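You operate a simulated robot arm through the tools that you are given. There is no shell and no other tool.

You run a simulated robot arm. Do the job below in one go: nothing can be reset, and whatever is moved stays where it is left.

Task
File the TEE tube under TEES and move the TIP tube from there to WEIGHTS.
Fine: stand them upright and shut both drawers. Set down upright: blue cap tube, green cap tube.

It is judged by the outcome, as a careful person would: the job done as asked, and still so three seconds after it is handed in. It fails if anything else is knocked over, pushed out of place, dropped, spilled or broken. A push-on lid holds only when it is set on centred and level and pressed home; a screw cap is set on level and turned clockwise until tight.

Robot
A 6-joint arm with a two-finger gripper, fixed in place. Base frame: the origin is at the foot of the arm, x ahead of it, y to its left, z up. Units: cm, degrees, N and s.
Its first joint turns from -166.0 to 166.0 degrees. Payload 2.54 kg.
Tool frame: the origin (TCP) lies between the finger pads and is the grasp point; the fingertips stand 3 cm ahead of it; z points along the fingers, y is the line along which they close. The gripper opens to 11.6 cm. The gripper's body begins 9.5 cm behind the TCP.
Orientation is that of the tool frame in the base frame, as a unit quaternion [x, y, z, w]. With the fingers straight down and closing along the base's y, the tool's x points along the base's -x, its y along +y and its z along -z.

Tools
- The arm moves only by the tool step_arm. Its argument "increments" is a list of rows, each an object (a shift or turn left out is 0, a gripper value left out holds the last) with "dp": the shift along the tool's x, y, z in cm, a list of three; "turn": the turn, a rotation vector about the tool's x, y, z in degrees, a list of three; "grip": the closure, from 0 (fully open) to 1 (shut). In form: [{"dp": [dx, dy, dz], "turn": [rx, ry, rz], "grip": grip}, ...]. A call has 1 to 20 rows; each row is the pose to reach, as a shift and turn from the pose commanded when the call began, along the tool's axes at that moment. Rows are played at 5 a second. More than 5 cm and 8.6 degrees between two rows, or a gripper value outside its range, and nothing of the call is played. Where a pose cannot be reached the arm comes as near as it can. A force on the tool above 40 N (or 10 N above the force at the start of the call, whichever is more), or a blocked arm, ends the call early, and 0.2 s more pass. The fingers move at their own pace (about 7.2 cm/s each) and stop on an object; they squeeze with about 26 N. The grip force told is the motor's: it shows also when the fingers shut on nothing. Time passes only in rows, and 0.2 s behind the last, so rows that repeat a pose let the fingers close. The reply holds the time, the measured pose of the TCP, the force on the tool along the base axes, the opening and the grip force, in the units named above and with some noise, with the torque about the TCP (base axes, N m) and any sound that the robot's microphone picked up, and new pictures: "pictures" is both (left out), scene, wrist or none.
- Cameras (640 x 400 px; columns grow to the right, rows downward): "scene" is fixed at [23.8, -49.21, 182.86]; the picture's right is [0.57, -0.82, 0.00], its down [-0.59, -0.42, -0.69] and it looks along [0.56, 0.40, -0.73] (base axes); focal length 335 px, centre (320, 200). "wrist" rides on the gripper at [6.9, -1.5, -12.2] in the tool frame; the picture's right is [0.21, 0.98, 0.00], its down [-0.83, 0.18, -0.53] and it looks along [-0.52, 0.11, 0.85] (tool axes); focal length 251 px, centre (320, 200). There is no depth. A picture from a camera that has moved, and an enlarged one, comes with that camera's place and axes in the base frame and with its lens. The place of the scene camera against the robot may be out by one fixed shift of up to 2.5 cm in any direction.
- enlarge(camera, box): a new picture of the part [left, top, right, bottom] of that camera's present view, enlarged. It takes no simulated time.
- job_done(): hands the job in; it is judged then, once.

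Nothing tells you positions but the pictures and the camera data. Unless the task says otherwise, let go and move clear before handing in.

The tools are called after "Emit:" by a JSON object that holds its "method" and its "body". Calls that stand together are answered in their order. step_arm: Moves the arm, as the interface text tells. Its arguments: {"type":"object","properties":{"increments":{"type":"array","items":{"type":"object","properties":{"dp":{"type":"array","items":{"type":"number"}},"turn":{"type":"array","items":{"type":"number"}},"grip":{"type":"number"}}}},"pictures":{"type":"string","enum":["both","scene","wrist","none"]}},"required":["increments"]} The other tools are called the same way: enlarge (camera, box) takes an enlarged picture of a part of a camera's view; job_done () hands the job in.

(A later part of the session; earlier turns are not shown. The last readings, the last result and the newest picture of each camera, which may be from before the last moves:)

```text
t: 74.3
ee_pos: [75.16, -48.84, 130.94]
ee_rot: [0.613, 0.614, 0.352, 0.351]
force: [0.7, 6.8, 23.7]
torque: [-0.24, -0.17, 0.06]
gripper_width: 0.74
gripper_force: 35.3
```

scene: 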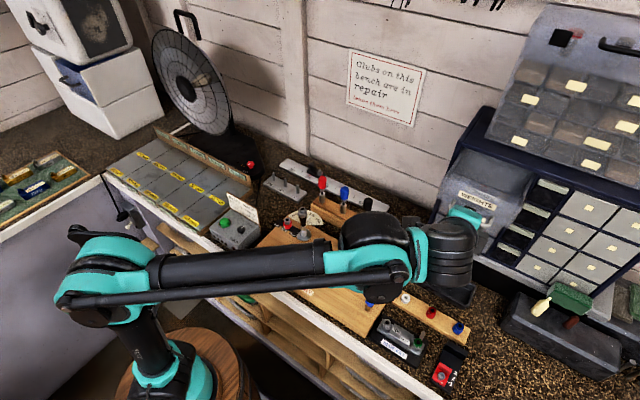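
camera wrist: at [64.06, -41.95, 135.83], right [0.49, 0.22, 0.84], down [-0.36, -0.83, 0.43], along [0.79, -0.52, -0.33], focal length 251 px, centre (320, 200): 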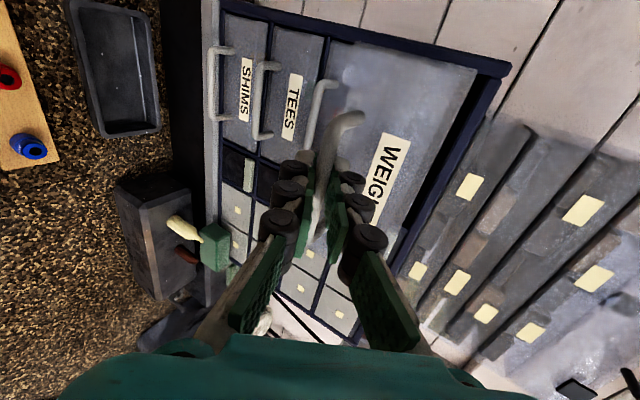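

Emit:
{"method": "step_arm", "body": {"increments": [{"dp": [0.05, 0.1, -0.05]}, {"dp": [0.05, 0.1, -0.05]}, {"dp": [0.05, 0.1, -0.05], "grip": 0.6}, {"dp": [0.05, 0.1, -0.05]}, {"dp": [0.05, 0.1, -0.05]}, {"dp": [0.05, 0.1, -1.5]}, {"dp": [0.05, 0.1, -4]}, {"dp": [0.05, 0.1, -7.5]}, {"dp": [0.05, 0.1, -11]}, {"dp": [0.05, 0.1, -14]}, {"dp": [0.05, 0.1, -14]}]}}

Emit:
{"method": "enlarge", "body": {"camera": "scene", "box": [400, 110, 560, 270]}}

Emit:
{"method": "enlarge", "body": {"camera": "wrist", "box": [200, 20, 540, 240]}}

```text
t: 76.7
ee_pos: [63.14, -48.87, 137.93]
ee_rot: [0.612, 0.616, 0.351, 0.35]
force: [-0.3, 1.2, 0.0]
torque: [0.03, 0.0, 0.01]
gripper_width: 4.67
gripper_force: 0.1
camera wrist: at [51.95, -41.96, 142.89], right [0.49, 0.22, 0.84], down [-0.36, -0.83, 0.43], along [0.79, -0.52, -0.33], focal length 251 px, centre (320, 200)
```

scene: 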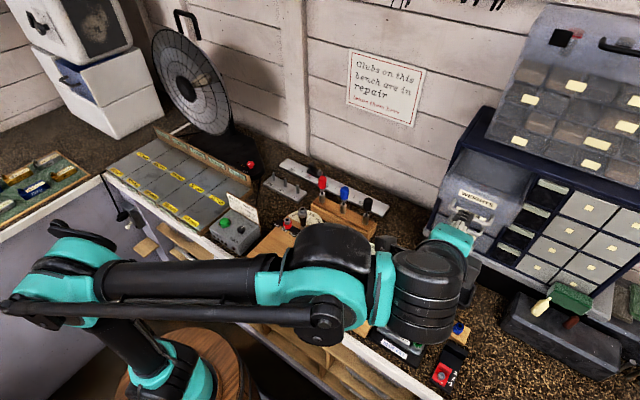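
wrist: 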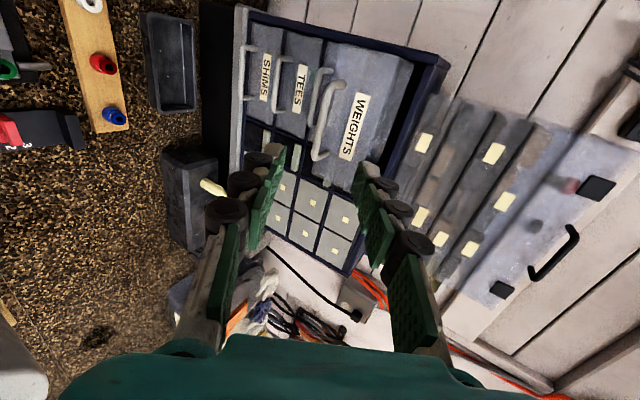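

```text
2.50 times, centred on (480, 190) of scene
camera zoom: at [23.8, -49.21, 182.86], right [0.57, -0.82, 0.0], down [-0.59, -0.42, -0.69], along [0.56, 0.4, -0.73], focal length 838 px, centre (-80, 225)
```

zoom: 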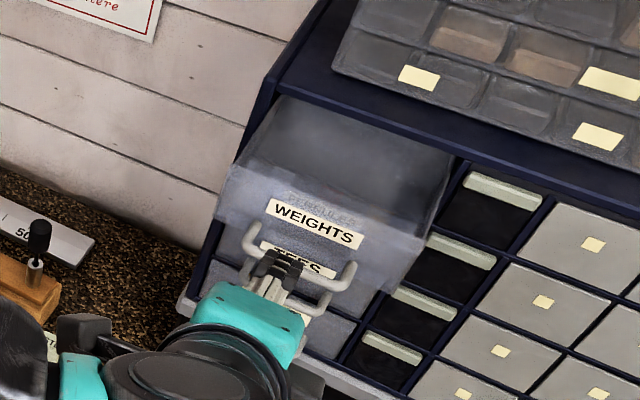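

```text
1.82 times, centred on (370, 130) of wrist
camera zoom: at [51.95, -41.96, 142.89], right [0.49, 0.22, 0.84], down [-0.36, -0.83, 0.43], along [0.79, -0.52, -0.33], focal length 457 px, centre (229, 327)
```

zoom: 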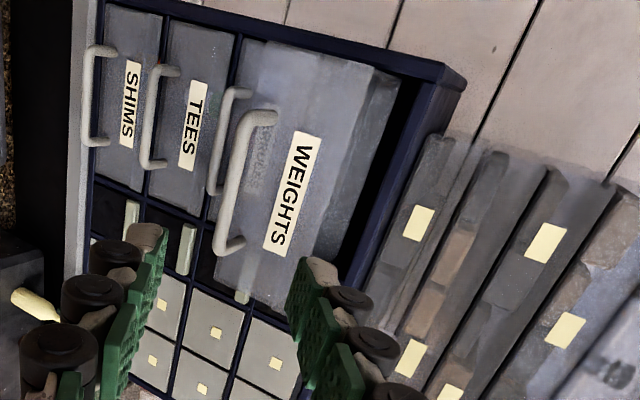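

WEIGHTS stands open. Now I'll re-orient to a 30° tilted downward pose (needed for reach at the higher drawer) and go back over the TIP tube.

Emit:
{"method": "step_arm", "body": {"increments": [{"dp": [0.84, -0.98, 0.3], "turn": [1.78, 1.77, -6.73], "grip": 0.66}, {"dp": [1.68, -1.95, 0.6], "turn": [3.57, 3.54, -13.47]}, {"dp": [2.5, -2.9, 0.9], "turn": [5.35, 5.31, -20.2]}, {"dp": [3.35, -3.9, 1.2], "turn": [7.14, 7.08, -26.93]}, {"dp": [4.2, -4.9, 1.5], "turn": [8.92, 8.85, -33.67]}, {"dp": [5.0, -5.85, 1.8], "turn": [10.7, 10.62, -40.4]}, {"dp": [5.9, -6.8, 2.1], "turn": [12.49, 12.39, -47.13]}, {"dp": [6.7, -7.8, 2.4], "turn": [14.27, 14.16, -53.86]}, {"dp": [7.5, -8.8, 2.7], "turn": [16.05, 15.93, -60.6]}, {"dp": [8.4, -9.75, 3.0], "turn": [17.84, 17.7, -67.33]}, {"dp": [9.2, -10.7, 3.3], "turn": [19.62, 19.47, -74.06]}, {"dp": [10.1, -11.7, 3.6], "turn": [21.41, 21.24, -80.8]}, {"dp": [10.9, -12.68, 3.88], "turn": [23.19, 23.01, -87.53]}, {"dp": [10.9, -12.68, 3.88], "turn": [23.19, 23.01, -87.53]}]}}

Emit:
{"method": "enlarge", "body": {"camera": "wrist", "box": [240, 0, 440, 160]}}

Emit:
{"method": "enlarge", "body": {"camera": "scene", "box": [300, 210, 440, 340]}}

```text
t: 79.7
ee_pos: [60.24, -37.78, 124.9]
ee_rot: [-0.001, 0.966, 0.001, 0.259]
force: [0.6, -0.4, 0.8]
torque: [0.01, -0.03, 0.01]
gripper_width: 3.93
gripper_force: 0.0
camera wrist: at [48.07, -39.37, 132.04], right [-0.19, 0.98, -0.11], down [0.45, 0.18, 0.88], along [0.87, 0.12, -0.47], focal length 251 px, centre (320, 200)
```

scene: 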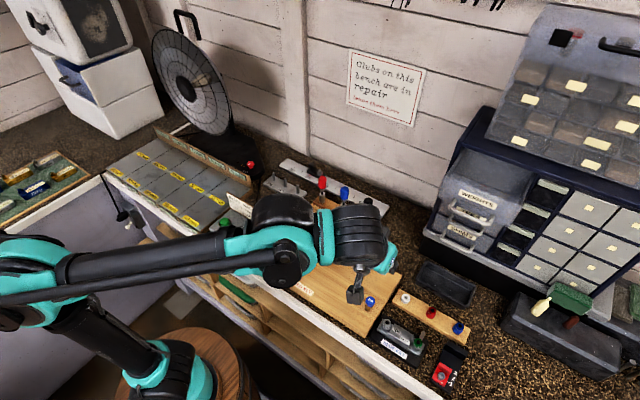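
wrist: 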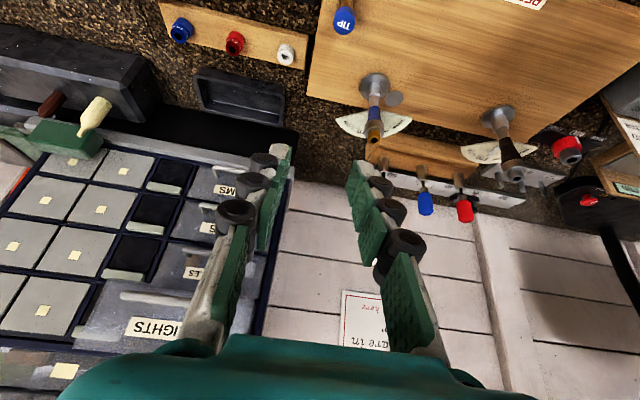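

```text
2.50 times, centred on (340, 80) of wrist
camera zoom: at [48.07, -39.37, 132.04], right [-0.19, 0.98, -0.11], down [0.45, 0.18, 0.88], along [0.87, 0.12, -0.47], focal length 629 px, centre (270, 500)
```

zoom: 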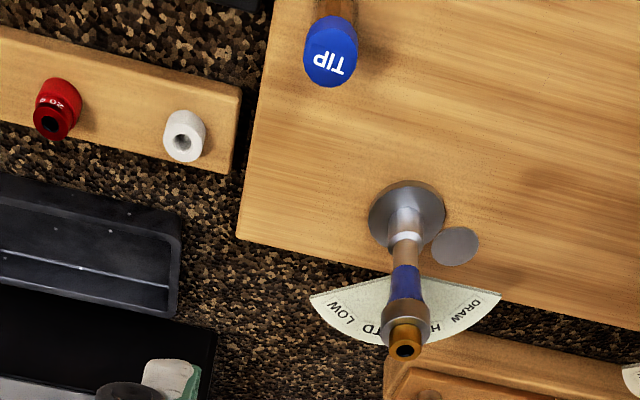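

```text
3.08 times, centred on (370, 275) of scene
camera zoom: at [23.8, -49.21, 182.86], right [0.57, -0.82, 0.0], down [-0.59, -0.42, -0.69], along [0.56, 0.4, -0.73], focal length 1031 px, centre (166, -31)
```

zoom: 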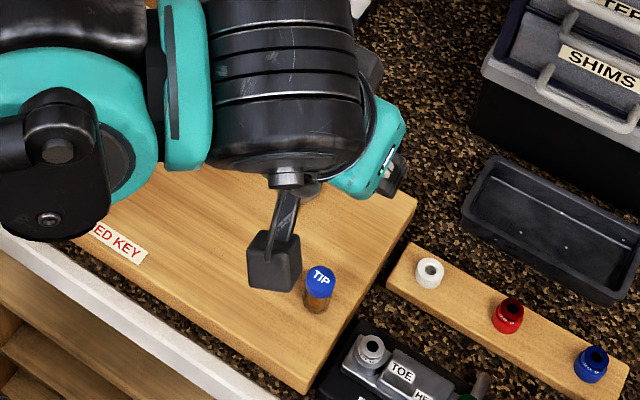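

TIP still stands at (63.3, -37.1). I'll descend toward it and recheck alignment.

Emit:
{"method": "step_arm", "body": {"increments": [{"dp": [1.2, 0.2, 3.3], "grip": 0.69}, {"dp": [2.4, 0.4, 6.6]}, {"dp": [3.6, 0.6, 9.9]}, {"dp": [4.8, 0.68, 13.2]}, {"dp": [5.8, 0.68, 16.2]}, {"dp": [5.8, 0.68, 16.2]}]}}

Emit:
{"method": "enlarge", "body": {"camera": "wrist", "box": [220, 30, 420, 230]}}

Emit:
{"method": "enlarge", "body": {"camera": "scene", "box": [300, 210, 440, 340]}}

```text
t: 81.1
ee_pos: [62.99, -37.13, 108.13]
ee_rot: [0.0, 0.966, 0.002, 0.26]
force: [-0.7, 0.6, 0.7]
torque: [-0.01, -0.03, -0.03]
gripper_width: 3.58
gripper_force: 0.0
camera wrist: at [50.94, -38.7, 115.17], right [-0.19, 0.98, -0.1], down [0.45, 0.18, 0.88], along [0.87, 0.12, -0.47], focal length 251 px, centre (320, 200)
```

scene: 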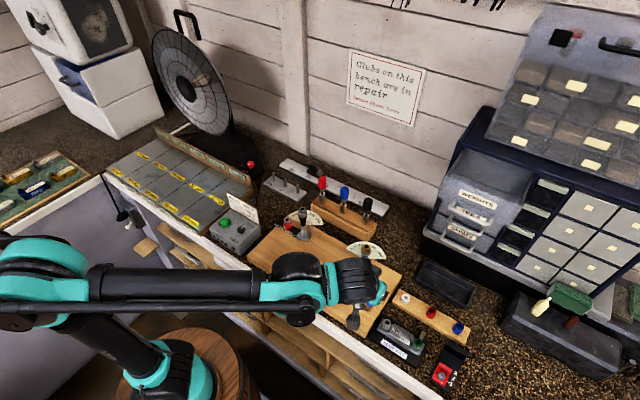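
wrist: 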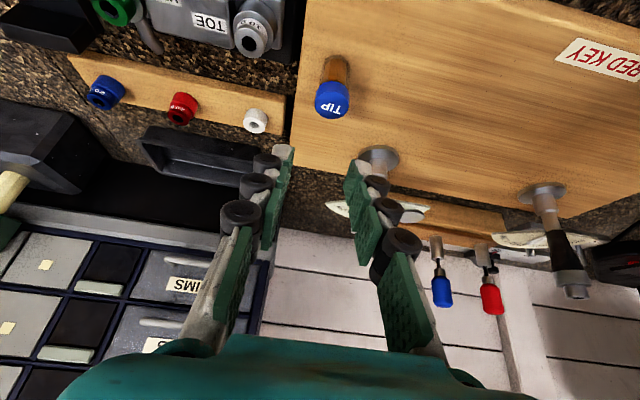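

```text
2.00 times, centred on (320, 130) of wrist
camera zoom: at [50.94, -38.7, 115.17], right [-0.19, 0.98, -0.1], down [0.45, 0.18, 0.88], along [0.87, 0.12, -0.47], focal length 503 px, centre (320, 340)
```

zoom: 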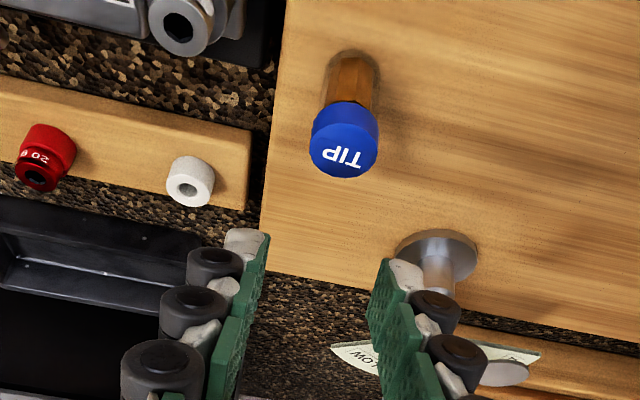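

```text
3.08 times, centred on (370, 275) of scene
camera zoom: at [23.8, -49.21, 182.86], right [0.57, -0.82, 0.0], down [-0.59, -0.42, -0.69], along [0.56, 0.4, -0.73], focal length 1031 px, centre (166, -31)
```

zoom: 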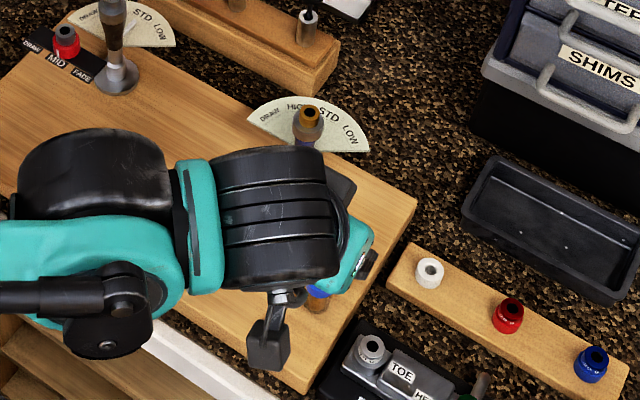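

The geometry checks out: TIP is directly below the TCP. I'll descend in two stages.

Emit:
{"method": "step_arm", "body": {"increments": [{"dp": [0.7, 0, 1.35]}, {"dp": [1.4, 0.05, 2.7]}, {"dp": [2.1, 0.1, 4.06]}, {"dp": [2.45, 0.1, 4.73]}, {"dp": [2.45, 0.1, 4.73]}], "pictures": "wrist"}}

Emit:
{"method": "enlarge", "body": {"camera": "wrist", "box": [220, 50, 420, 250]}}

```text
t: 82.3
ee_pos: [63.45, -37.17, 102.69]
ee_rot: [0.0, 0.966, 0.002, 0.259]
force: [0.4, -0.4, 0.4]
torque: [-0.01, 0.0, 0.02]
gripper_width: 3.59
gripper_force: 0.0
camera wrist: at [51.45, -38.64, 109.86], right [-0.18, 0.98, -0.1], down [0.45, 0.18, 0.88], along [0.87, 0.12, -0.47], focal length 251 px, centre (320, 200)
```

wrist: 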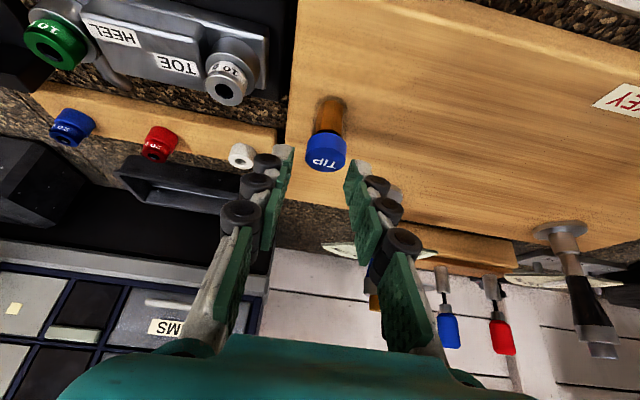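

```text
2.00 times, centred on (320, 150) of wrist
camera zoom: at [51.45, -38.64, 109.86], right [-0.18, 0.98, -0.1], down [0.45, 0.18, 0.88], along [0.87, 0.12, -0.47], focal length 503 px, centre (320, 300)
```

zoom: 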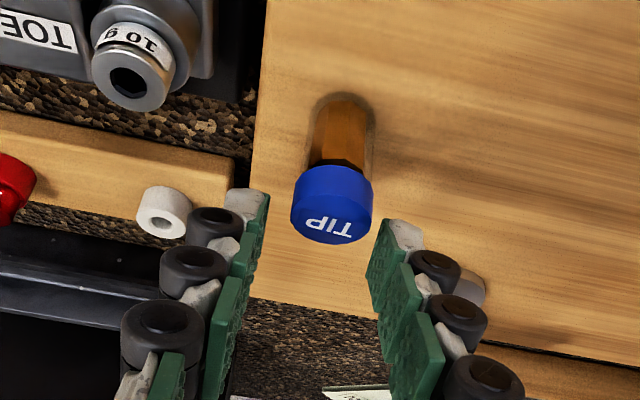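

TIP is between the fingers; small correction, then down 2 cm and close.

Emit:
{"method": "step_arm", "body": {"increments": [{"dp": [0.5, 0.1, 0.6]}, {"dp": [0.9, 0.1, 1.1]}, {"dp": [1.26, 0.1, 1.58]}, {"dp": [1.26, 0.1, 1.58]}, {"dp": [1.26, 0.1, 1.58], "grip": 1.0}, {"dp": [1.26, 0.1, 1.58]}, {"dp": [1.26, 0.1, 1.58]}, {"dp": [1.26, 0.1, 1.58]}]}}

Emit:
{"method": "enlarge", "body": {"camera": "wrist", "box": [220, 50, 420, 250]}}

```text
t: 84.1
ee_pos: [63.22, -36.92, 100.75]
ee_rot: [0.0, 0.966, 0.002, 0.259]
force: [-0.3, -0.2, 0.3]
torque: [-0.03, 0.02, 0.02]
gripper_width: 2.28
gripper_force: 25.9
camera wrist: at [51.17, -38.41, 107.84], right [-0.18, 0.98, -0.1], down [0.45, 0.18, 0.88], along [0.87, 0.12, -0.47], focal length 251 px, centre (320, 200)
```

scene: 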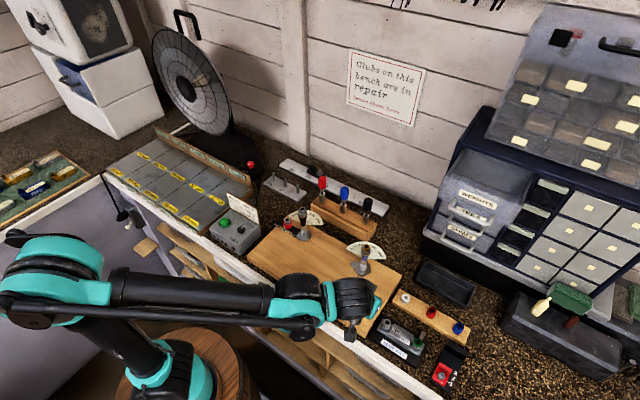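
wrist: 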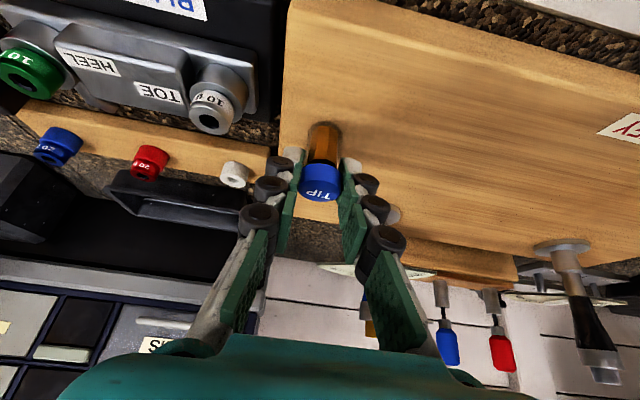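

```text
2.00 times, centred on (320, 150) of wrist
camera zoom: at [51.17, -38.41, 107.84], right [-0.18, 0.98, -0.1], down [0.45, 0.18, 0.88], along [0.87, 0.12, -0.47], focal length 503 px, centre (320, 300)
```

zoom: 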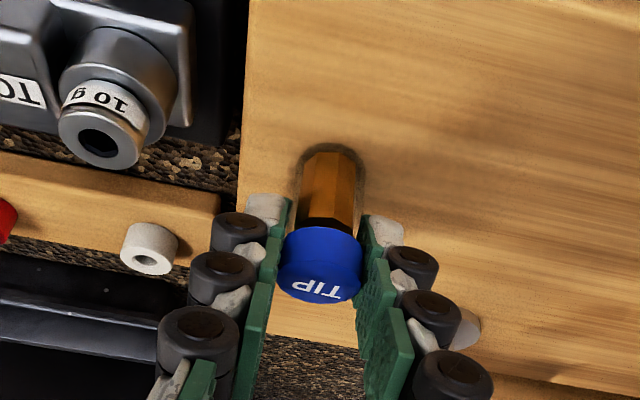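

TIP is gripped squarely, base about 5 cm below the TCP. I'll lift straight up to z≈143, well above the open WEIGHTS drawer.

Emit:
{"method": "step_arm", "body": {"increments": [{"dp": [-0.5, 0, -0.87]}, {"dp": [-2, 0, -3.46]}, {"dp": [-4, 0, -6.93]}, {"dp": [-6, 0, -10.4]}, {"dp": [-8, 0, -13.86]}, {"dp": [-10, 0, -17.3]}, {"dp": [-12, 0, -20.8]}, {"dp": [-14, 0, -24.25]}, {"dp": [-16, 0, -27.7]}, {"dp": [-18, 0, -31.2]}, {"dp": [-20, 0, -34.6]}, {"dp": [-21.15, 0, -36.6]}, {"dp": [-21.15, 0, -36.6]}]}}

Emit:
{"method": "enlarge", "body": {"camera": "wrist", "box": [140, 50, 400, 250]}}

Emit:
{"method": "enlarge", "body": {"camera": "scene", "box": [300, 100, 560, 300]}}

```text
t: 86.9
ee_pos: [62.99, -36.78, 143.31]
ee_rot: [-0.001, 0.966, 0.002, 0.259]
force: [-0.1, 0.0, -0.7]
torque: [0.04, -0.02, 0.0]
gripper_width: 2.27
gripper_force: 26.2
camera wrist: at [50.95, -38.5, 150.46], right [-0.18, 0.98, -0.1], down [0.45, 0.18, 0.88], along [0.87, 0.12, -0.47], focal length 251 px, centre (320, 200)
```

scene: 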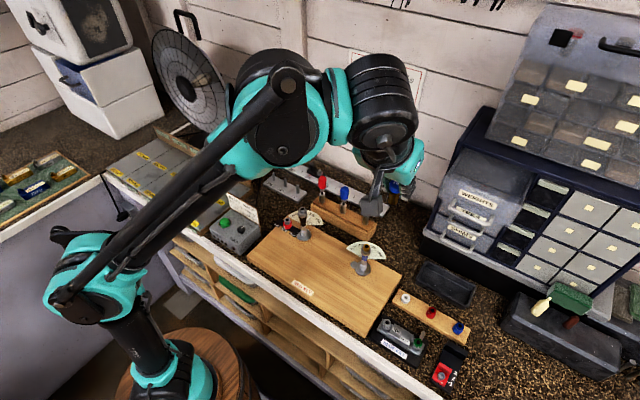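
wrist: 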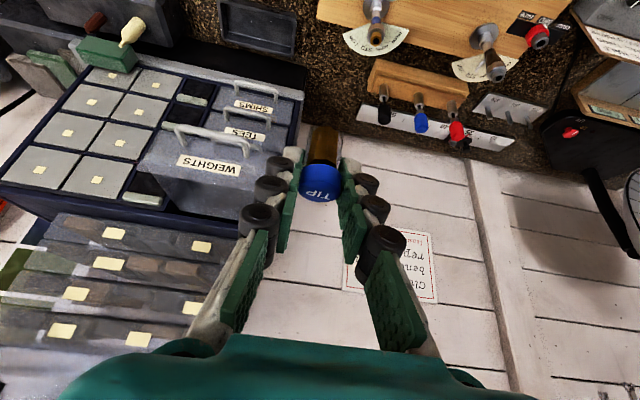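

```text
2.00 times, centred on (270, 150) of wrist
camera zoom: at [50.95, -38.5, 150.46], right [-0.18, 0.98, -0.1], down [0.45, 0.18, 0.88], along [0.87, 0.12, -0.47], focal length 503 px, centre (420, 300)
```

zoom: 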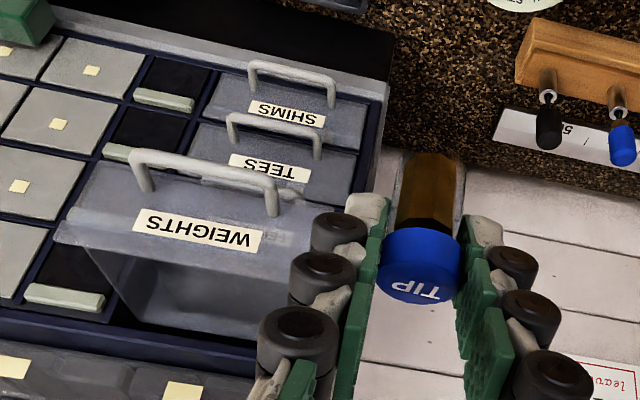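

```text
2.00 times, centred on (430, 200) of scene
camera zoom: at [23.8, -49.21, 182.86], right [0.57, -0.82, 0.0], down [-0.59, -0.42, -0.69], along [0.56, 0.4, -0.73], focal length 670 px, centre (100, 200)
```

zoom: 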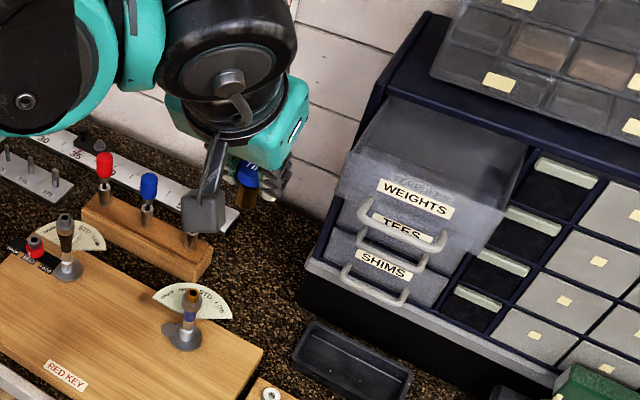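

The WEIGHTS front's top edge is at about z=136, so the tube base at ~138 clears it. I'll carry TIP across to just in front of and above the drawer.

Emit:
{"method": "step_arm", "body": {"increments": [{"dp": [-2.7, -2.05, 1.55]}, {"dp": [-5.4, -4.1, 3.1]}, {"dp": [-8.1, -6.1, 4.65]}, {"dp": [-10.8, -8.2, 6.2]}, {"dp": [-13.4, -10.2, 7.75]}, {"dp": [-13.4, -10.2, 7.75]}]}}

Emit:
{"method": "enlarge", "body": {"camera": "wrist", "box": [200, 20, 440, 240]}}

Emit:
{"method": "enlarge", "body": {"camera": "scene", "box": [400, 90, 560, 250]}}

```text
t: 88.3
ee_pos: [76.8, -45.86, 139.82]
ee_rot: [0.0, 0.966, 0.001, 0.258]
force: [-0.4, -0.2, -0.5]
torque: [-0.01, -0.01, -0.03]
gripper_width: 2.27
gripper_force: 25.7
out of reach, approached as far as the arm can: row 4, 5, 6
camera wrist: at [64.67, -47.31, 146.94], right [-0.18, 0.98, -0.1], down [0.45, 0.18, 0.88], along [0.87, 0.12, -0.47], focal length 251 px, centre (320, 200)
```

scene: 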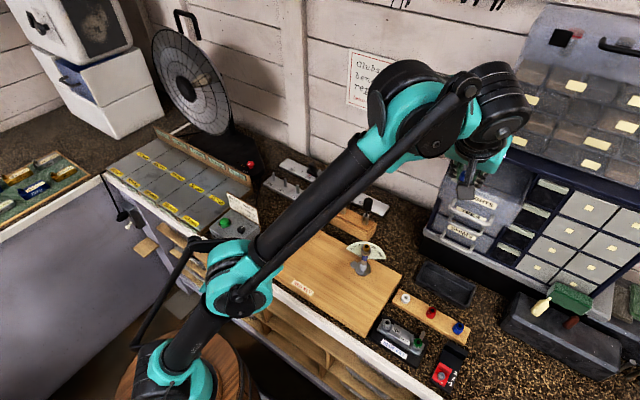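
wrist: 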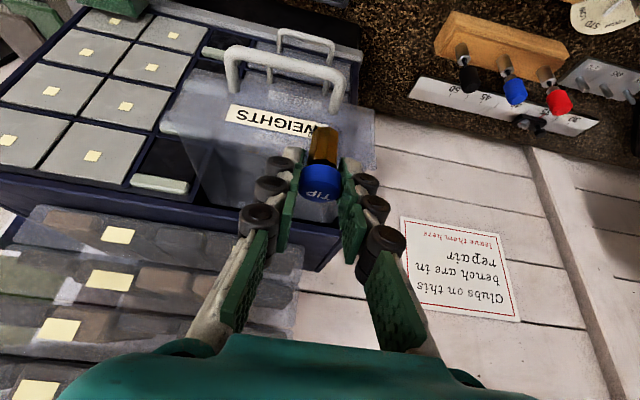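

```text
1.82 times, centred on (320, 130) of wrist
camera zoom: at [64.67, -47.31, 146.94], right [-0.18, 0.98, -0.1], down [0.45, 0.18, 0.88], along [0.87, 0.12, -0.47], focal length 457 px, centre (320, 327)
```

zoom: 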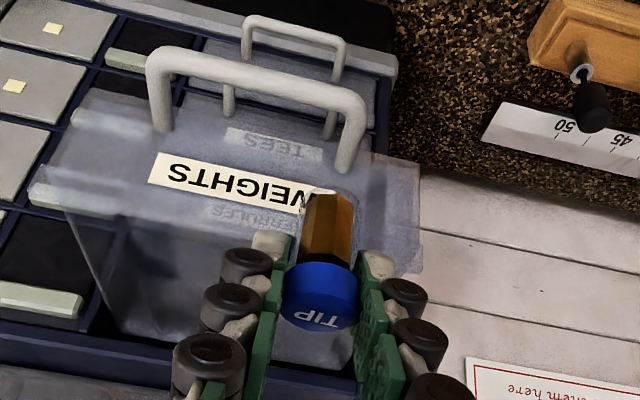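

```text
2.50 times, centred on (480, 170) of scene
camera zoom: at [23.8, -49.21, 182.86], right [0.57, -0.82, 0.0], down [-0.59, -0.42, -0.69], along [0.56, 0.4, -0.73], focal length 838 px, centre (-80, 275)
```

zoom: 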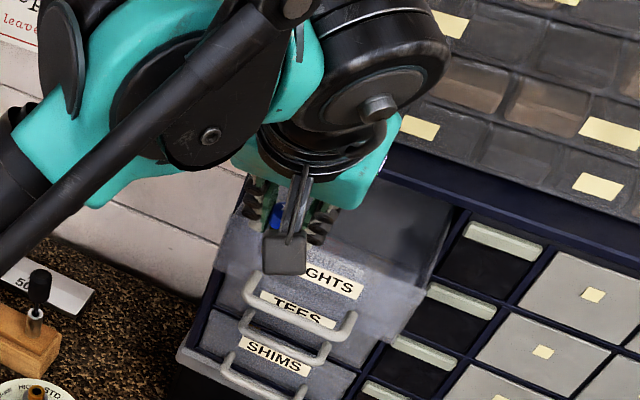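

The 30° pose can't reach high enough over the drawer front. I'll pull back slightly and tilt the tool to 45°, which brings the wrist inward; I'll return to 30° once inside, so the tube ends up vertical.

Emit:
{"method": "step_arm", "body": {"increments": [{"dp": [2.6, 0, -1.5], "turn": [0, -4, 0]}, {"dp": [3.12, 0, -1.8], "turn": [0, -8, 0]}, {"dp": [3.12, 0, -1.8], "turn": [0, -12, 0]}, {"dp": [3.12, 0, -1.8], "turn": [0, -15, 0]}, {"dp": [3.12, 0, -1.8], "turn": [0, -15, 0]}, {"dp": [3.12, 0, -1.8], "turn": [0, -15, 0]}]}}

Emit:
{"method": "enlarge", "body": {"camera": "wrist", "box": [200, 40, 440, 260]}}

Emit:
{"method": "enlarge", "body": {"camera": "scene", "box": [400, 90, 560, 250]}}

```text
t: 89.7
ee_pos: [73.25, -45.58, 139.93]
ee_rot: [0.002, 0.924, 0.0, 0.383]
force: [0.7, -0.2, -1.0]
torque: [0.01, -0.02, -0.03]
gripper_width: 2.28
gripper_force: 25.7
camera wrist: at [59.74, -47.07, 143.65], right [-0.15, 0.98, -0.15], down [0.21, 0.18, 0.96], along [0.97, 0.11, -0.23], focal length 251 px, centre (320, 200)
```

scene: 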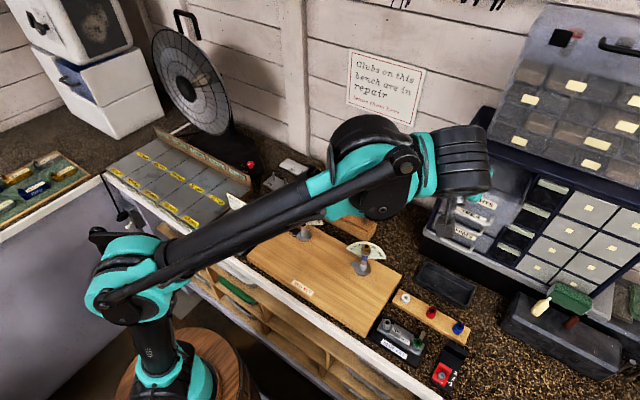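
wrist: 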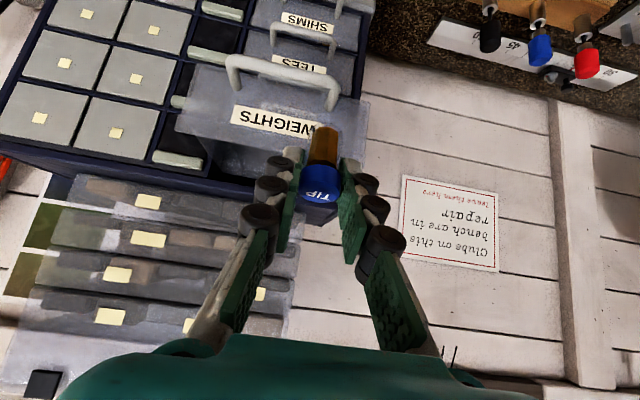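

```text
1.82 times, centred on (320, 150) of wrist
camera zoom: at [59.74, -47.07, 143.65], right [-0.15, 0.98, -0.15], down [0.21, 0.18, 0.96], along [0.97, 0.11, -0.23], focal length 457 px, centre (320, 291)
```

zoom: 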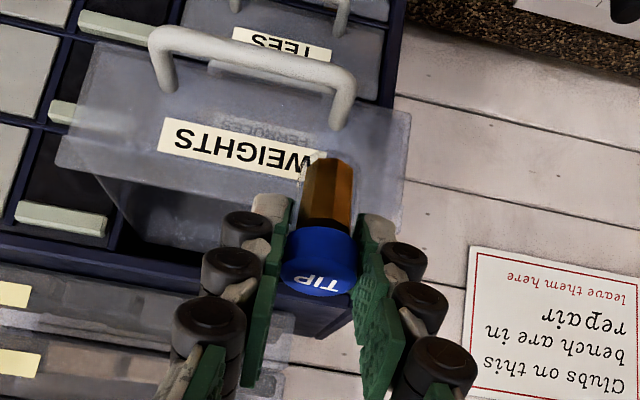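

```text
2.50 times, centred on (480, 170) of scene
camera zoom: at [23.8, -49.21, 182.86], right [0.57, -0.82, 0.0], down [-0.59, -0.42, -0.69], along [0.56, 0.4, -0.73], focal length 838 px, centre (-80, 275)
```

zoom: 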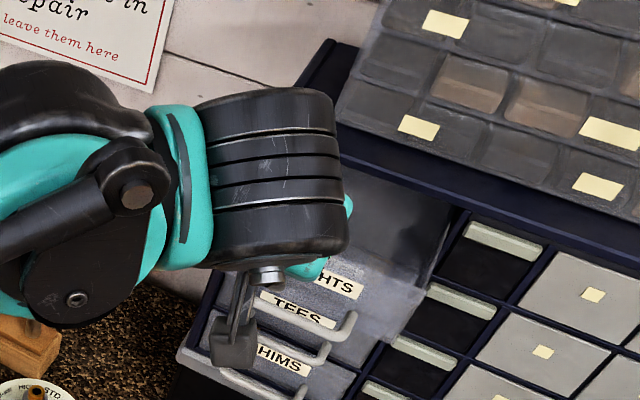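

TIP remains firmly held, leaning 15° for the crossing. I'll rise to z≈142.7, shift to y=-48.3, and pass over the drawer front.

Emit:
{"method": "step_arm", "body": {"increments": [{"dp": [-1.2, -1.3, -0.85]}, {"dp": [-2.4, -2.7, -1.7]}, {"dp": [-3.6, -2.7, -0.5]}, {"dp": [-4.9, -2.7, 0.8]}, {"dp": [-6.08, -2.7, 2.12]}, {"dp": [-6.08, -2.7, 2.12]}]}}

Emit:
{"method": "enlarge", "body": {"camera": "wrist", "box": [200, 40, 440, 260]}}

Emit:
{"method": "enlarge", "body": {"camera": "scene", "box": [400, 90, 560, 250]}}

```text
t: 91.1
ee_pos: [79.0, -48.32, 142.64]
ee_rot: [0.001, 0.924, 0.001, 0.383]
force: [1.2, 0.7, 0.3]
torque: [-0.02, 0.01, 0.03]
gripper_width: 2.29
gripper_force: 25.9
camera wrist: at [65.58, -49.78, 146.37], right [-0.15, 0.98, -0.15], down [0.21, 0.18, 0.96], along [0.97, 0.11, -0.23], focal length 251 px, centre (320, 200)
```

scene: 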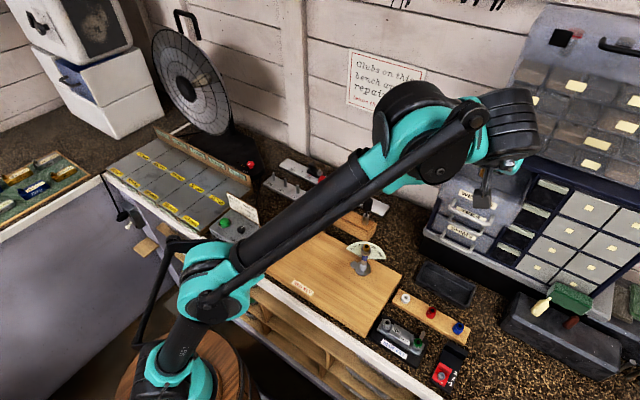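
wrist: 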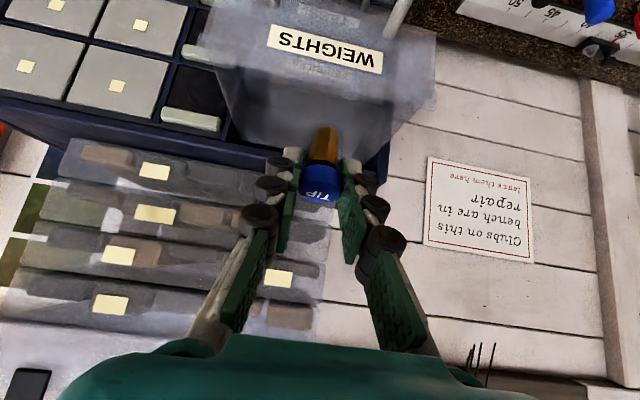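

```text
1.82 times, centred on (320, 150) of wrist
camera zoom: at [65.58, -49.78, 146.37], right [-0.15, 0.98, -0.15], down [0.21, 0.18, 0.96], along [0.97, 0.11, -0.23], focal length 457 px, centre (320, 291)
```

zoom: 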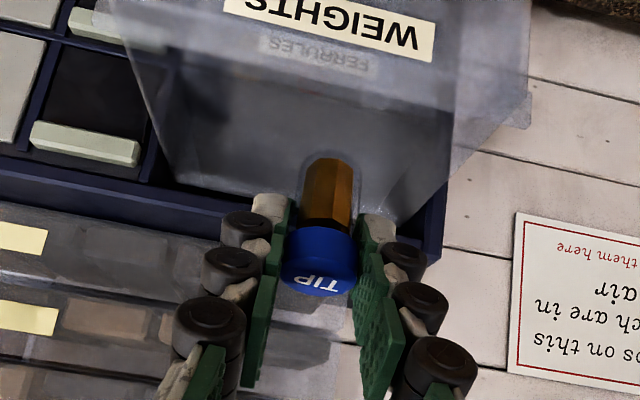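

```text
2.50 times, centred on (480, 170) of scene
camera zoom: at [23.8, -49.21, 182.86], right [0.57, -0.82, 0.0], down [-0.59, -0.42, -0.69], along [0.56, 0.4, -0.73], focal length 838 px, centre (-80, 275)
```

zoom: 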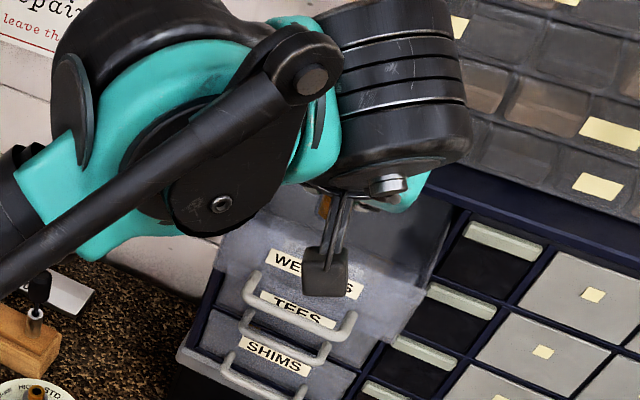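

TIP is over the drawer interior, past the front lip, and the drawer is empty. I'll move forward and down inside it.

Emit:
{"method": "step_arm", "body": {"increments": [{"dp": [0, 0, 1.5]}, {"dp": [0, 0, 3.0]}, {"dp": [0, 0, 4.24]}, {"dp": [0.9, 0, 5.15]}, {"dp": [1.84, 0, 6.08]}, {"dp": [1.84, 0, 6.08]}]}}

Emit:
{"method": "enlarge", "body": {"camera": "wrist", "box": [200, 40, 440, 260]}}

Emit:
{"method": "enlarge", "body": {"camera": "scene", "box": [400, 90, 560, 250]}}

```text
t: 92.5
ee_pos: [82.22, -48.17, 137.04]
ee_rot: [0.001, 0.924, 0.002, 0.383]
force: [0.1, 0.3, -0.5]
torque: [-0.01, 0.04, -0.01]
gripper_width: 2.3
gripper_force: 26.7
camera wrist: at [68.69, -49.68, 140.81], right [-0.15, 0.98, -0.15], down [0.21, 0.18, 0.96], along [0.97, 0.11, -0.23], focal length 251 px, centre (320, 200)
```

scene: 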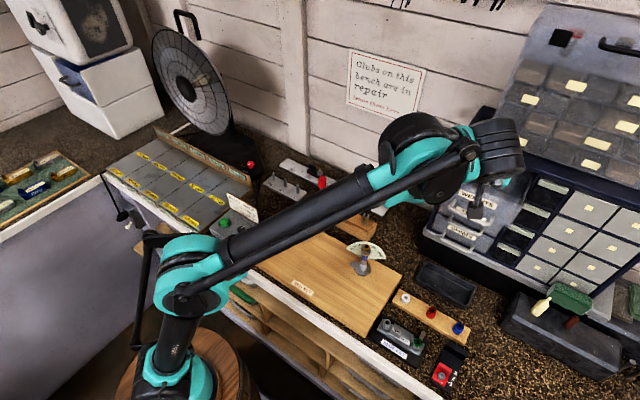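
wrist: 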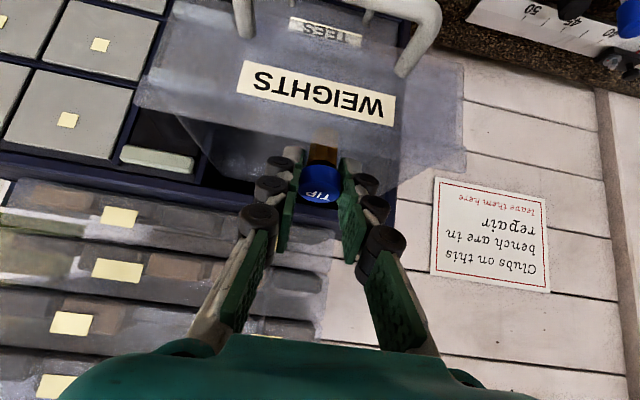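

```text
1.82 times, centred on (320, 150) of wrist
camera zoom: at [68.69, -49.68, 140.81], right [-0.15, 0.98, -0.15], down [0.21, 0.18, 0.96], along [0.97, 0.11, -0.23], focal length 457 px, centre (320, 291)
```

zoom: 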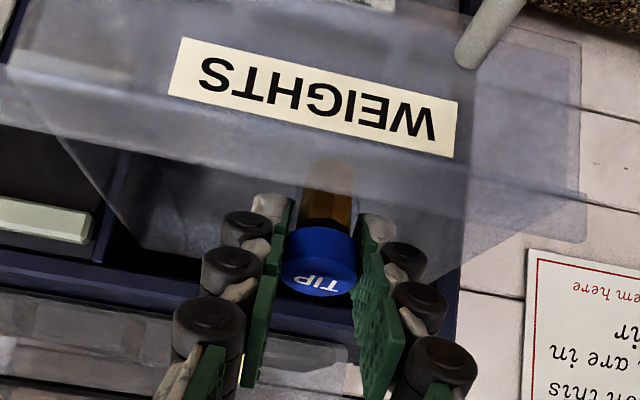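

```text
2.50 times, centred on (480, 170) of scene
camera zoom: at [23.8, -49.21, 182.86], right [0.57, -0.82, 0.0], down [-0.59, -0.42, -0.69], along [0.56, 0.4, -0.73], focal length 838 px, centre (-80, 275)
```

zoom: 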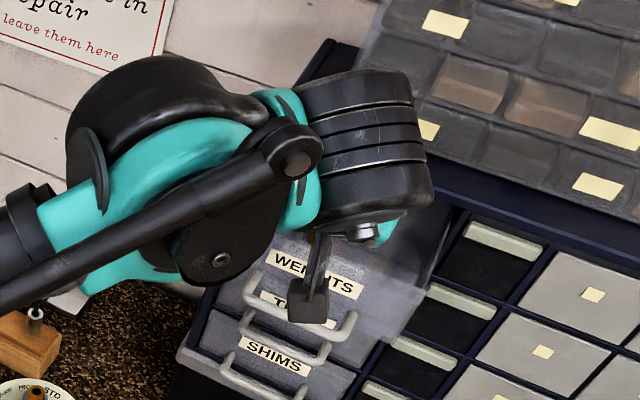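

TIP is inside the drawer behind the front panel. I'll rotate back to the 30° tilt so the tube is vertical, lowering 1 cm as I do.

Emit:
{"method": "step_arm", "body": {"increments": [{"dp": [0.2, 0, 0.2], "turn": [0, 4, 0]}, {"dp": [0.4, 0, 0.4], "turn": [0, 8, 0]}, {"dp": [0.6, 0, 0.6], "turn": [0, 12, 0]}, {"dp": [0.71, 0, 0.71], "turn": [0, 15, 0]}, {"dp": [0.71, 0, 0.71], "turn": [0, 15, 0]}, {"dp": [0.71, 0, 0.71], "turn": [0, 15, 0]}]}}

Emit:
{"method": "enlarge", "body": {"camera": "wrist", "box": [200, 40, 440, 260]}}

Emit:
{"method": "enlarge", "body": {"camera": "scene", "box": [400, 90, 560, 250]}}

```text
t: 93.9
ee_pos: [81.83, -48.0, 135.73]
ee_rot: [0.0, 0.966, 0.001, 0.259]
force: [0.8, -0.7, 0.0]
torque: [0.02, -0.01, -0.04]
gripper_width: 2.3
gripper_force: 25.5
out of reach, approached as far as the arm can: row 4, 5, 6
camera wrist: at [69.77, -49.47, 142.86], right [-0.18, 0.98, -0.1], down [0.45, 0.18, 0.88], along [0.87, 0.12, -0.47], focal length 251 px, centre (320, 200)
```

scene: 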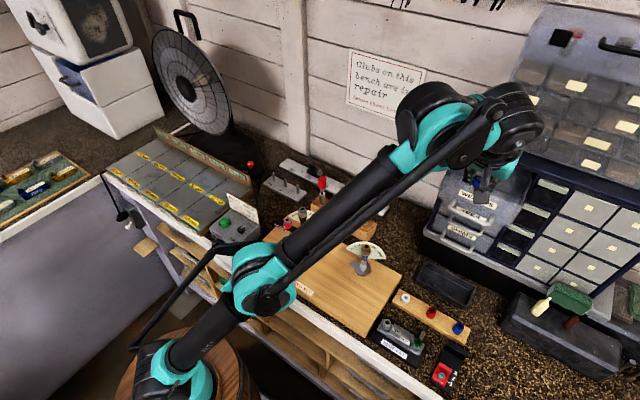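
wrist: 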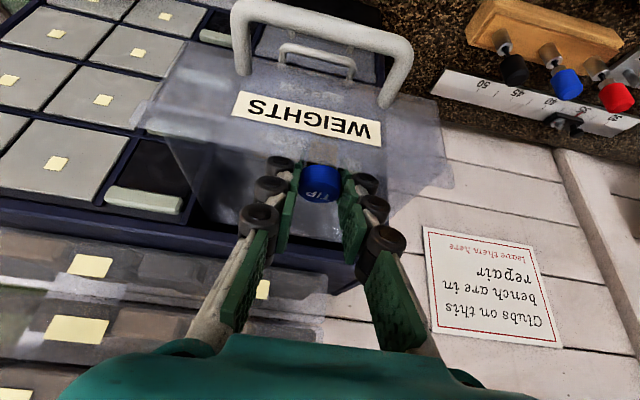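

```text
1.82 times, centred on (320, 150) of wrist
camera zoom: at [69.77, -49.47, 142.86], right [-0.18, 0.98, -0.1], down [0.45, 0.18, 0.88], along [0.87, 0.12, -0.47], focal length 457 px, centre (320, 291)
```

zoom: 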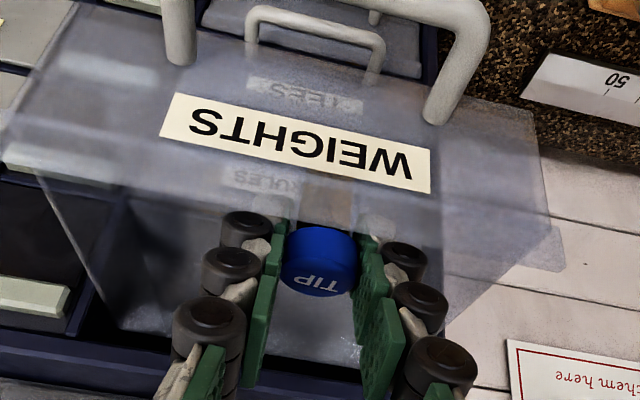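

```text
2.50 times, centred on (480, 170) of scene
camera zoom: at [23.8, -49.21, 182.86], right [0.57, -0.82, 0.0], down [-0.59, -0.42, -0.69], along [0.56, 0.4, -0.73], focal length 838 px, centre (-80, 275)
```

zoom: 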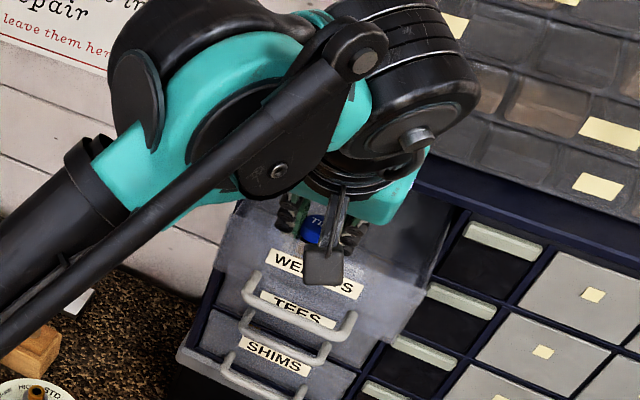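

The tube is vertical again and just above the drawer floor. I'll creep down to find contact.

Emit:
{"method": "step_arm", "body": {"increments": [{"dp": [0.1, 0, 0.17]}, {"dp": [0.2, 0, 0.35]}, {"dp": [0.2, 0, 0.35]}], "pictures": "none"}}

```text
t: 94.7
ee_pos: [81.82, -48.0, 135.41]
ee_rot: [0.0, 0.966, 0.002, 0.258]
force: [0.0, -0.5, -0.2]
torque: [0.0, -0.04, -0.01]
gripper_width: 2.29
gripper_force: 26.1
```

Emit:
{"method": "step_arm", "body": {"increments": [{"dp": [0.1, 0, 0.17]}, {"dp": [0.2, 0, 0.35]}, {"dp": [0.2, 0, 0.35]}], "pictures": "none"}}

```text
t: 95.5
ee_pos: [81.82, -47.97, 134.96]
ee_rot: [0.001, 0.966, 0.002, 0.259]
force: [-0.6, -0.2, -0.7]
torque: [-0.02, -0.01, 0.01]
gripper_width: 2.28
gripper_force: 25.9
```

Emit:
{"method": "step_arm", "body": {"increments": [{"dp": [0.1, 0, 0.17]}, {"dp": [0.2, 0, 0.35]}, {"dp": [0.2, 0, 0.35]}], "pictures": "wrist"}}

```text
t: 96.3
ee_pos: [81.83, -47.96, 134.55]
ee_rot: [0.0, 0.966, 0.002, 0.259]
force: [0.5, -0.9, -0.5]
torque: [-0.02, -0.02, 0.05]
gripper_width: 2.26
gripper_force: 25.5
camera wrist: at [69.8, -49.47, 141.62], right [-0.18, 0.98, -0.1], down [0.45, 0.18, 0.88], along [0.87, 0.12, -0.47], focal length 251 px, centre (320, 200)
```

wrist: 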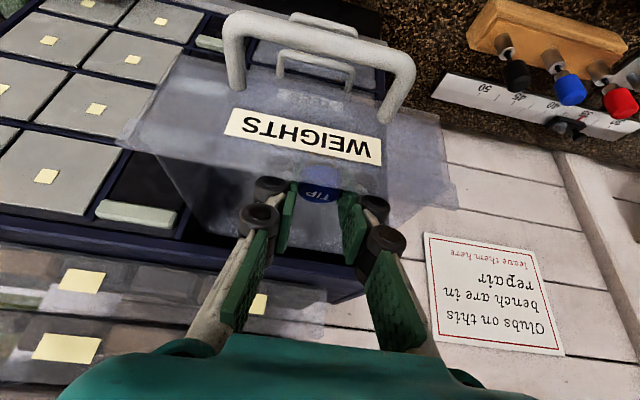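

No contact yet. I'll shift 0.5 cm further into the drawer to keep the fingers away from the front lip while continuing down.

Emit:
{"method": "step_arm", "body": {"increments": [{"dp": [-0.25, 0, 0.15]}, {"dp": [-0.43, 0, 0.25]}, {"dp": [-0.33, 0, 0.42]}, {"dp": [-0.23, 0, 0.6]}, {"dp": [-0.23, 0, 0.6]}], "pictures": "none"}}

```text
t: 97.5
ee_pos: [82.28, -47.89, 134.05]
ee_rot: [0.001, 0.966, 0.001, 0.259]
force: [-0.6, 0.0, -0.2]
torque: [-0.03, -0.02, 0.0]
gripper_width: 2.27
gripper_force: 26.2
```

Emit:
{"method": "step_arm", "body": {"increments": [{"dp": [0.0, 0, 0.23]}, {"dp": [0.1, 0, 0.4]}, {"dp": [0.1, 0, 0.4]}], "pictures": "wrist"}}

Emit:
{"method": "enlarge", "body": {"camera": "wrist", "box": [200, 80, 440, 280]}}

Emit:
{"method": "enlarge", "body": {"camera": "scene", "box": [430, 130, 530, 230]}}

```text
t: 98.3
ee_pos: [82.21, -47.99, 133.81]
ee_rot: [0.0, 0.966, 0.001, 0.26]
force: [0.0, -2.4, 23.2]
torque: [-0.07, -0.11, 0.03]
gripper_width: 2.28
gripper_force: 25.9
camera wrist: at [70.21, -49.44, 140.89], right [-0.18, 0.98, -0.11], down [0.45, 0.18, 0.88], along [0.88, 0.11, -0.47], focal length 251 px, centre (320, 200)
```

wrist: 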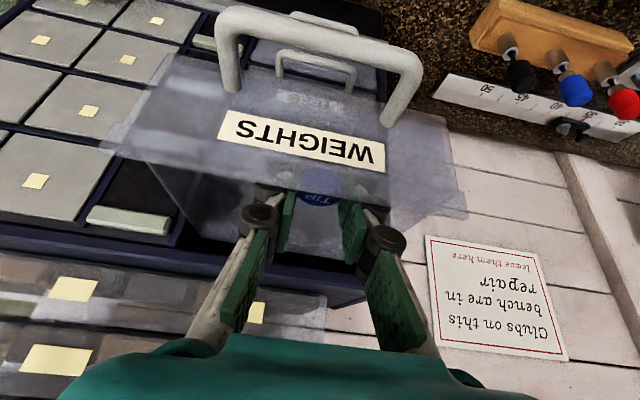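

```text
2.00 times, centred on (320, 180) of wrist
camera zoom: at [70.21, -49.44, 140.89], right [-0.18, 0.98, -0.11], down [0.45, 0.18, 0.88], along [0.88, 0.11, -0.47], focal length 503 px, centre (320, 240)
```

zoom: 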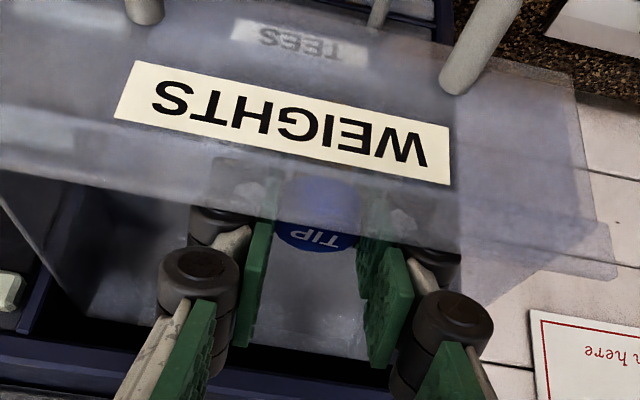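

```text
4.00 times, centred on (480, 180) of scene
camera zoom: at [23.8, -49.21, 182.86], right [0.57, -0.82, 0.0], down [-0.59, -0.42, -0.69], along [0.56, 0.4, -0.73], focal length 1341 px, centre (-320, 280)
```

zoom: 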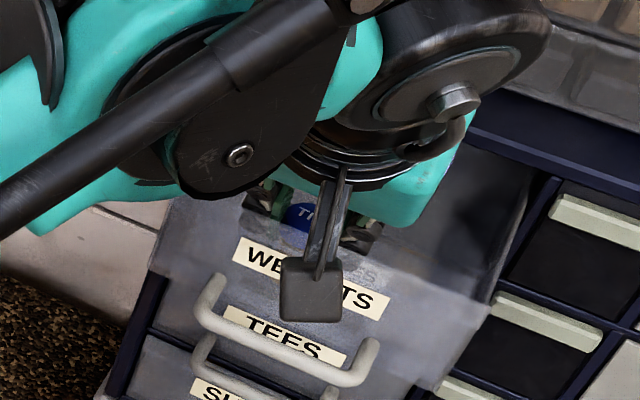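

Contact is at the tube base (the torque matches the tube's position, not the lip). I'll ease off and open the fingers narrowly.

Emit:
{"method": "step_arm", "body": {"increments": [{"dp": [-0.05, 0, -0.09]}, {"dp": [-0.05, 0, -0.09]}, {"dp": [-0.05, 0, -0.09], "grip": 0.72}, {"dp": [-0.05, 0, -0.09]}, {"dp": [-0.05, 0, -0.09]}, {"dp": [-0.05, 0, -0.09]}]}}

Emit:
{"method": "enlarge", "body": {"camera": "wrist", "box": [200, 80, 440, 280]}}

Emit:
{"method": "enlarge", "body": {"camera": "scene", "box": [430, 130, 530, 230]}}

```text
t: 99.7
ee_pos: [82.34, -47.96, 133.89]
ee_rot: [0.001, 0.966, 0.001, 0.258]
force: [-0.5, 0.0, 0.3]
torque: [-0.03, 0.01, 0.03]
gripper_width: 3.24
gripper_force: 0.0
camera wrist: at [70.33, -49.49, 140.93], right [-0.18, 0.98, -0.1], down [0.45, 0.18, 0.88], along [0.87, 0.12, -0.47], focal length 251 px, centre (320, 200)
```

scene: 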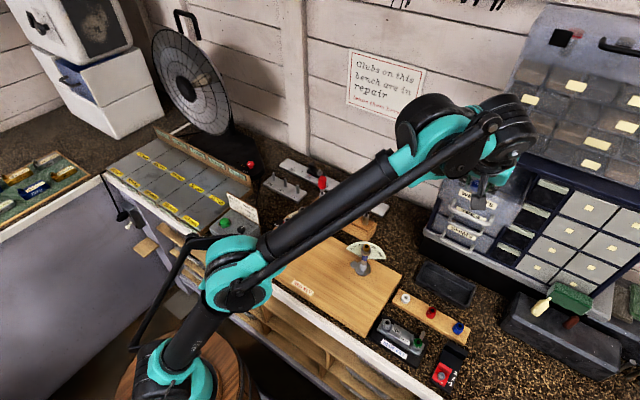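
wrist: 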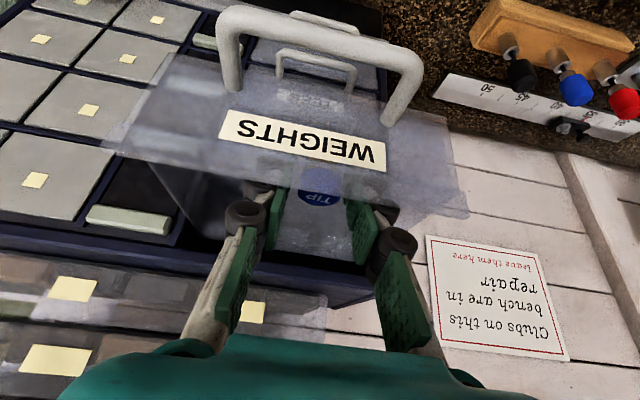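

```text
2.00 times, centred on (320, 180) of wrist
camera zoom: at [70.33, -49.49, 140.93], right [-0.18, 0.98, -0.1], down [0.45, 0.18, 0.88], along [0.87, 0.12, -0.47], focal length 503 px, centre (320, 240)
```

zoom: 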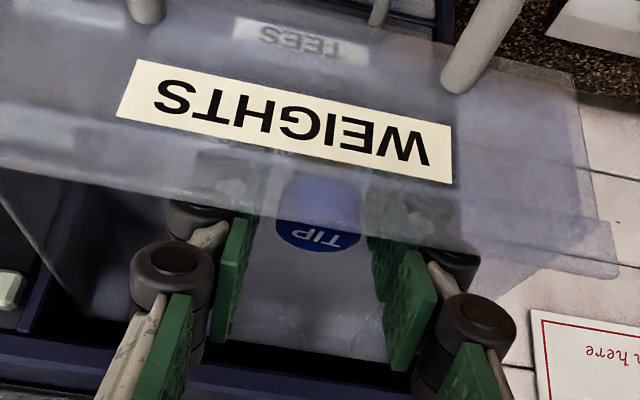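

```text
4.00 times, centred on (480, 180) of scene
camera zoom: at [23.8, -49.21, 182.86], right [0.57, -0.82, 0.0], down [-0.59, -0.42, -0.69], along [0.56, 0.4, -0.73], focal length 1341 px, centre (-320, 280)
```

zoom: 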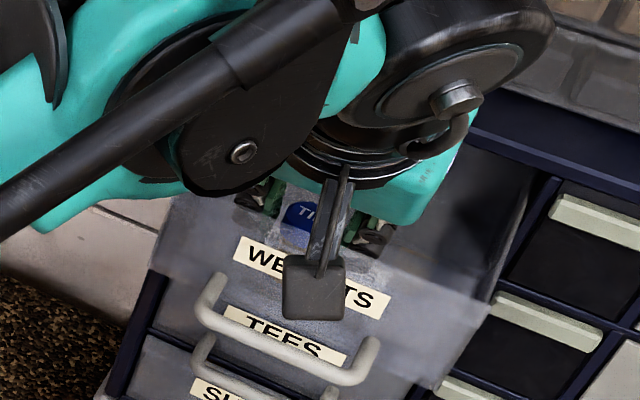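

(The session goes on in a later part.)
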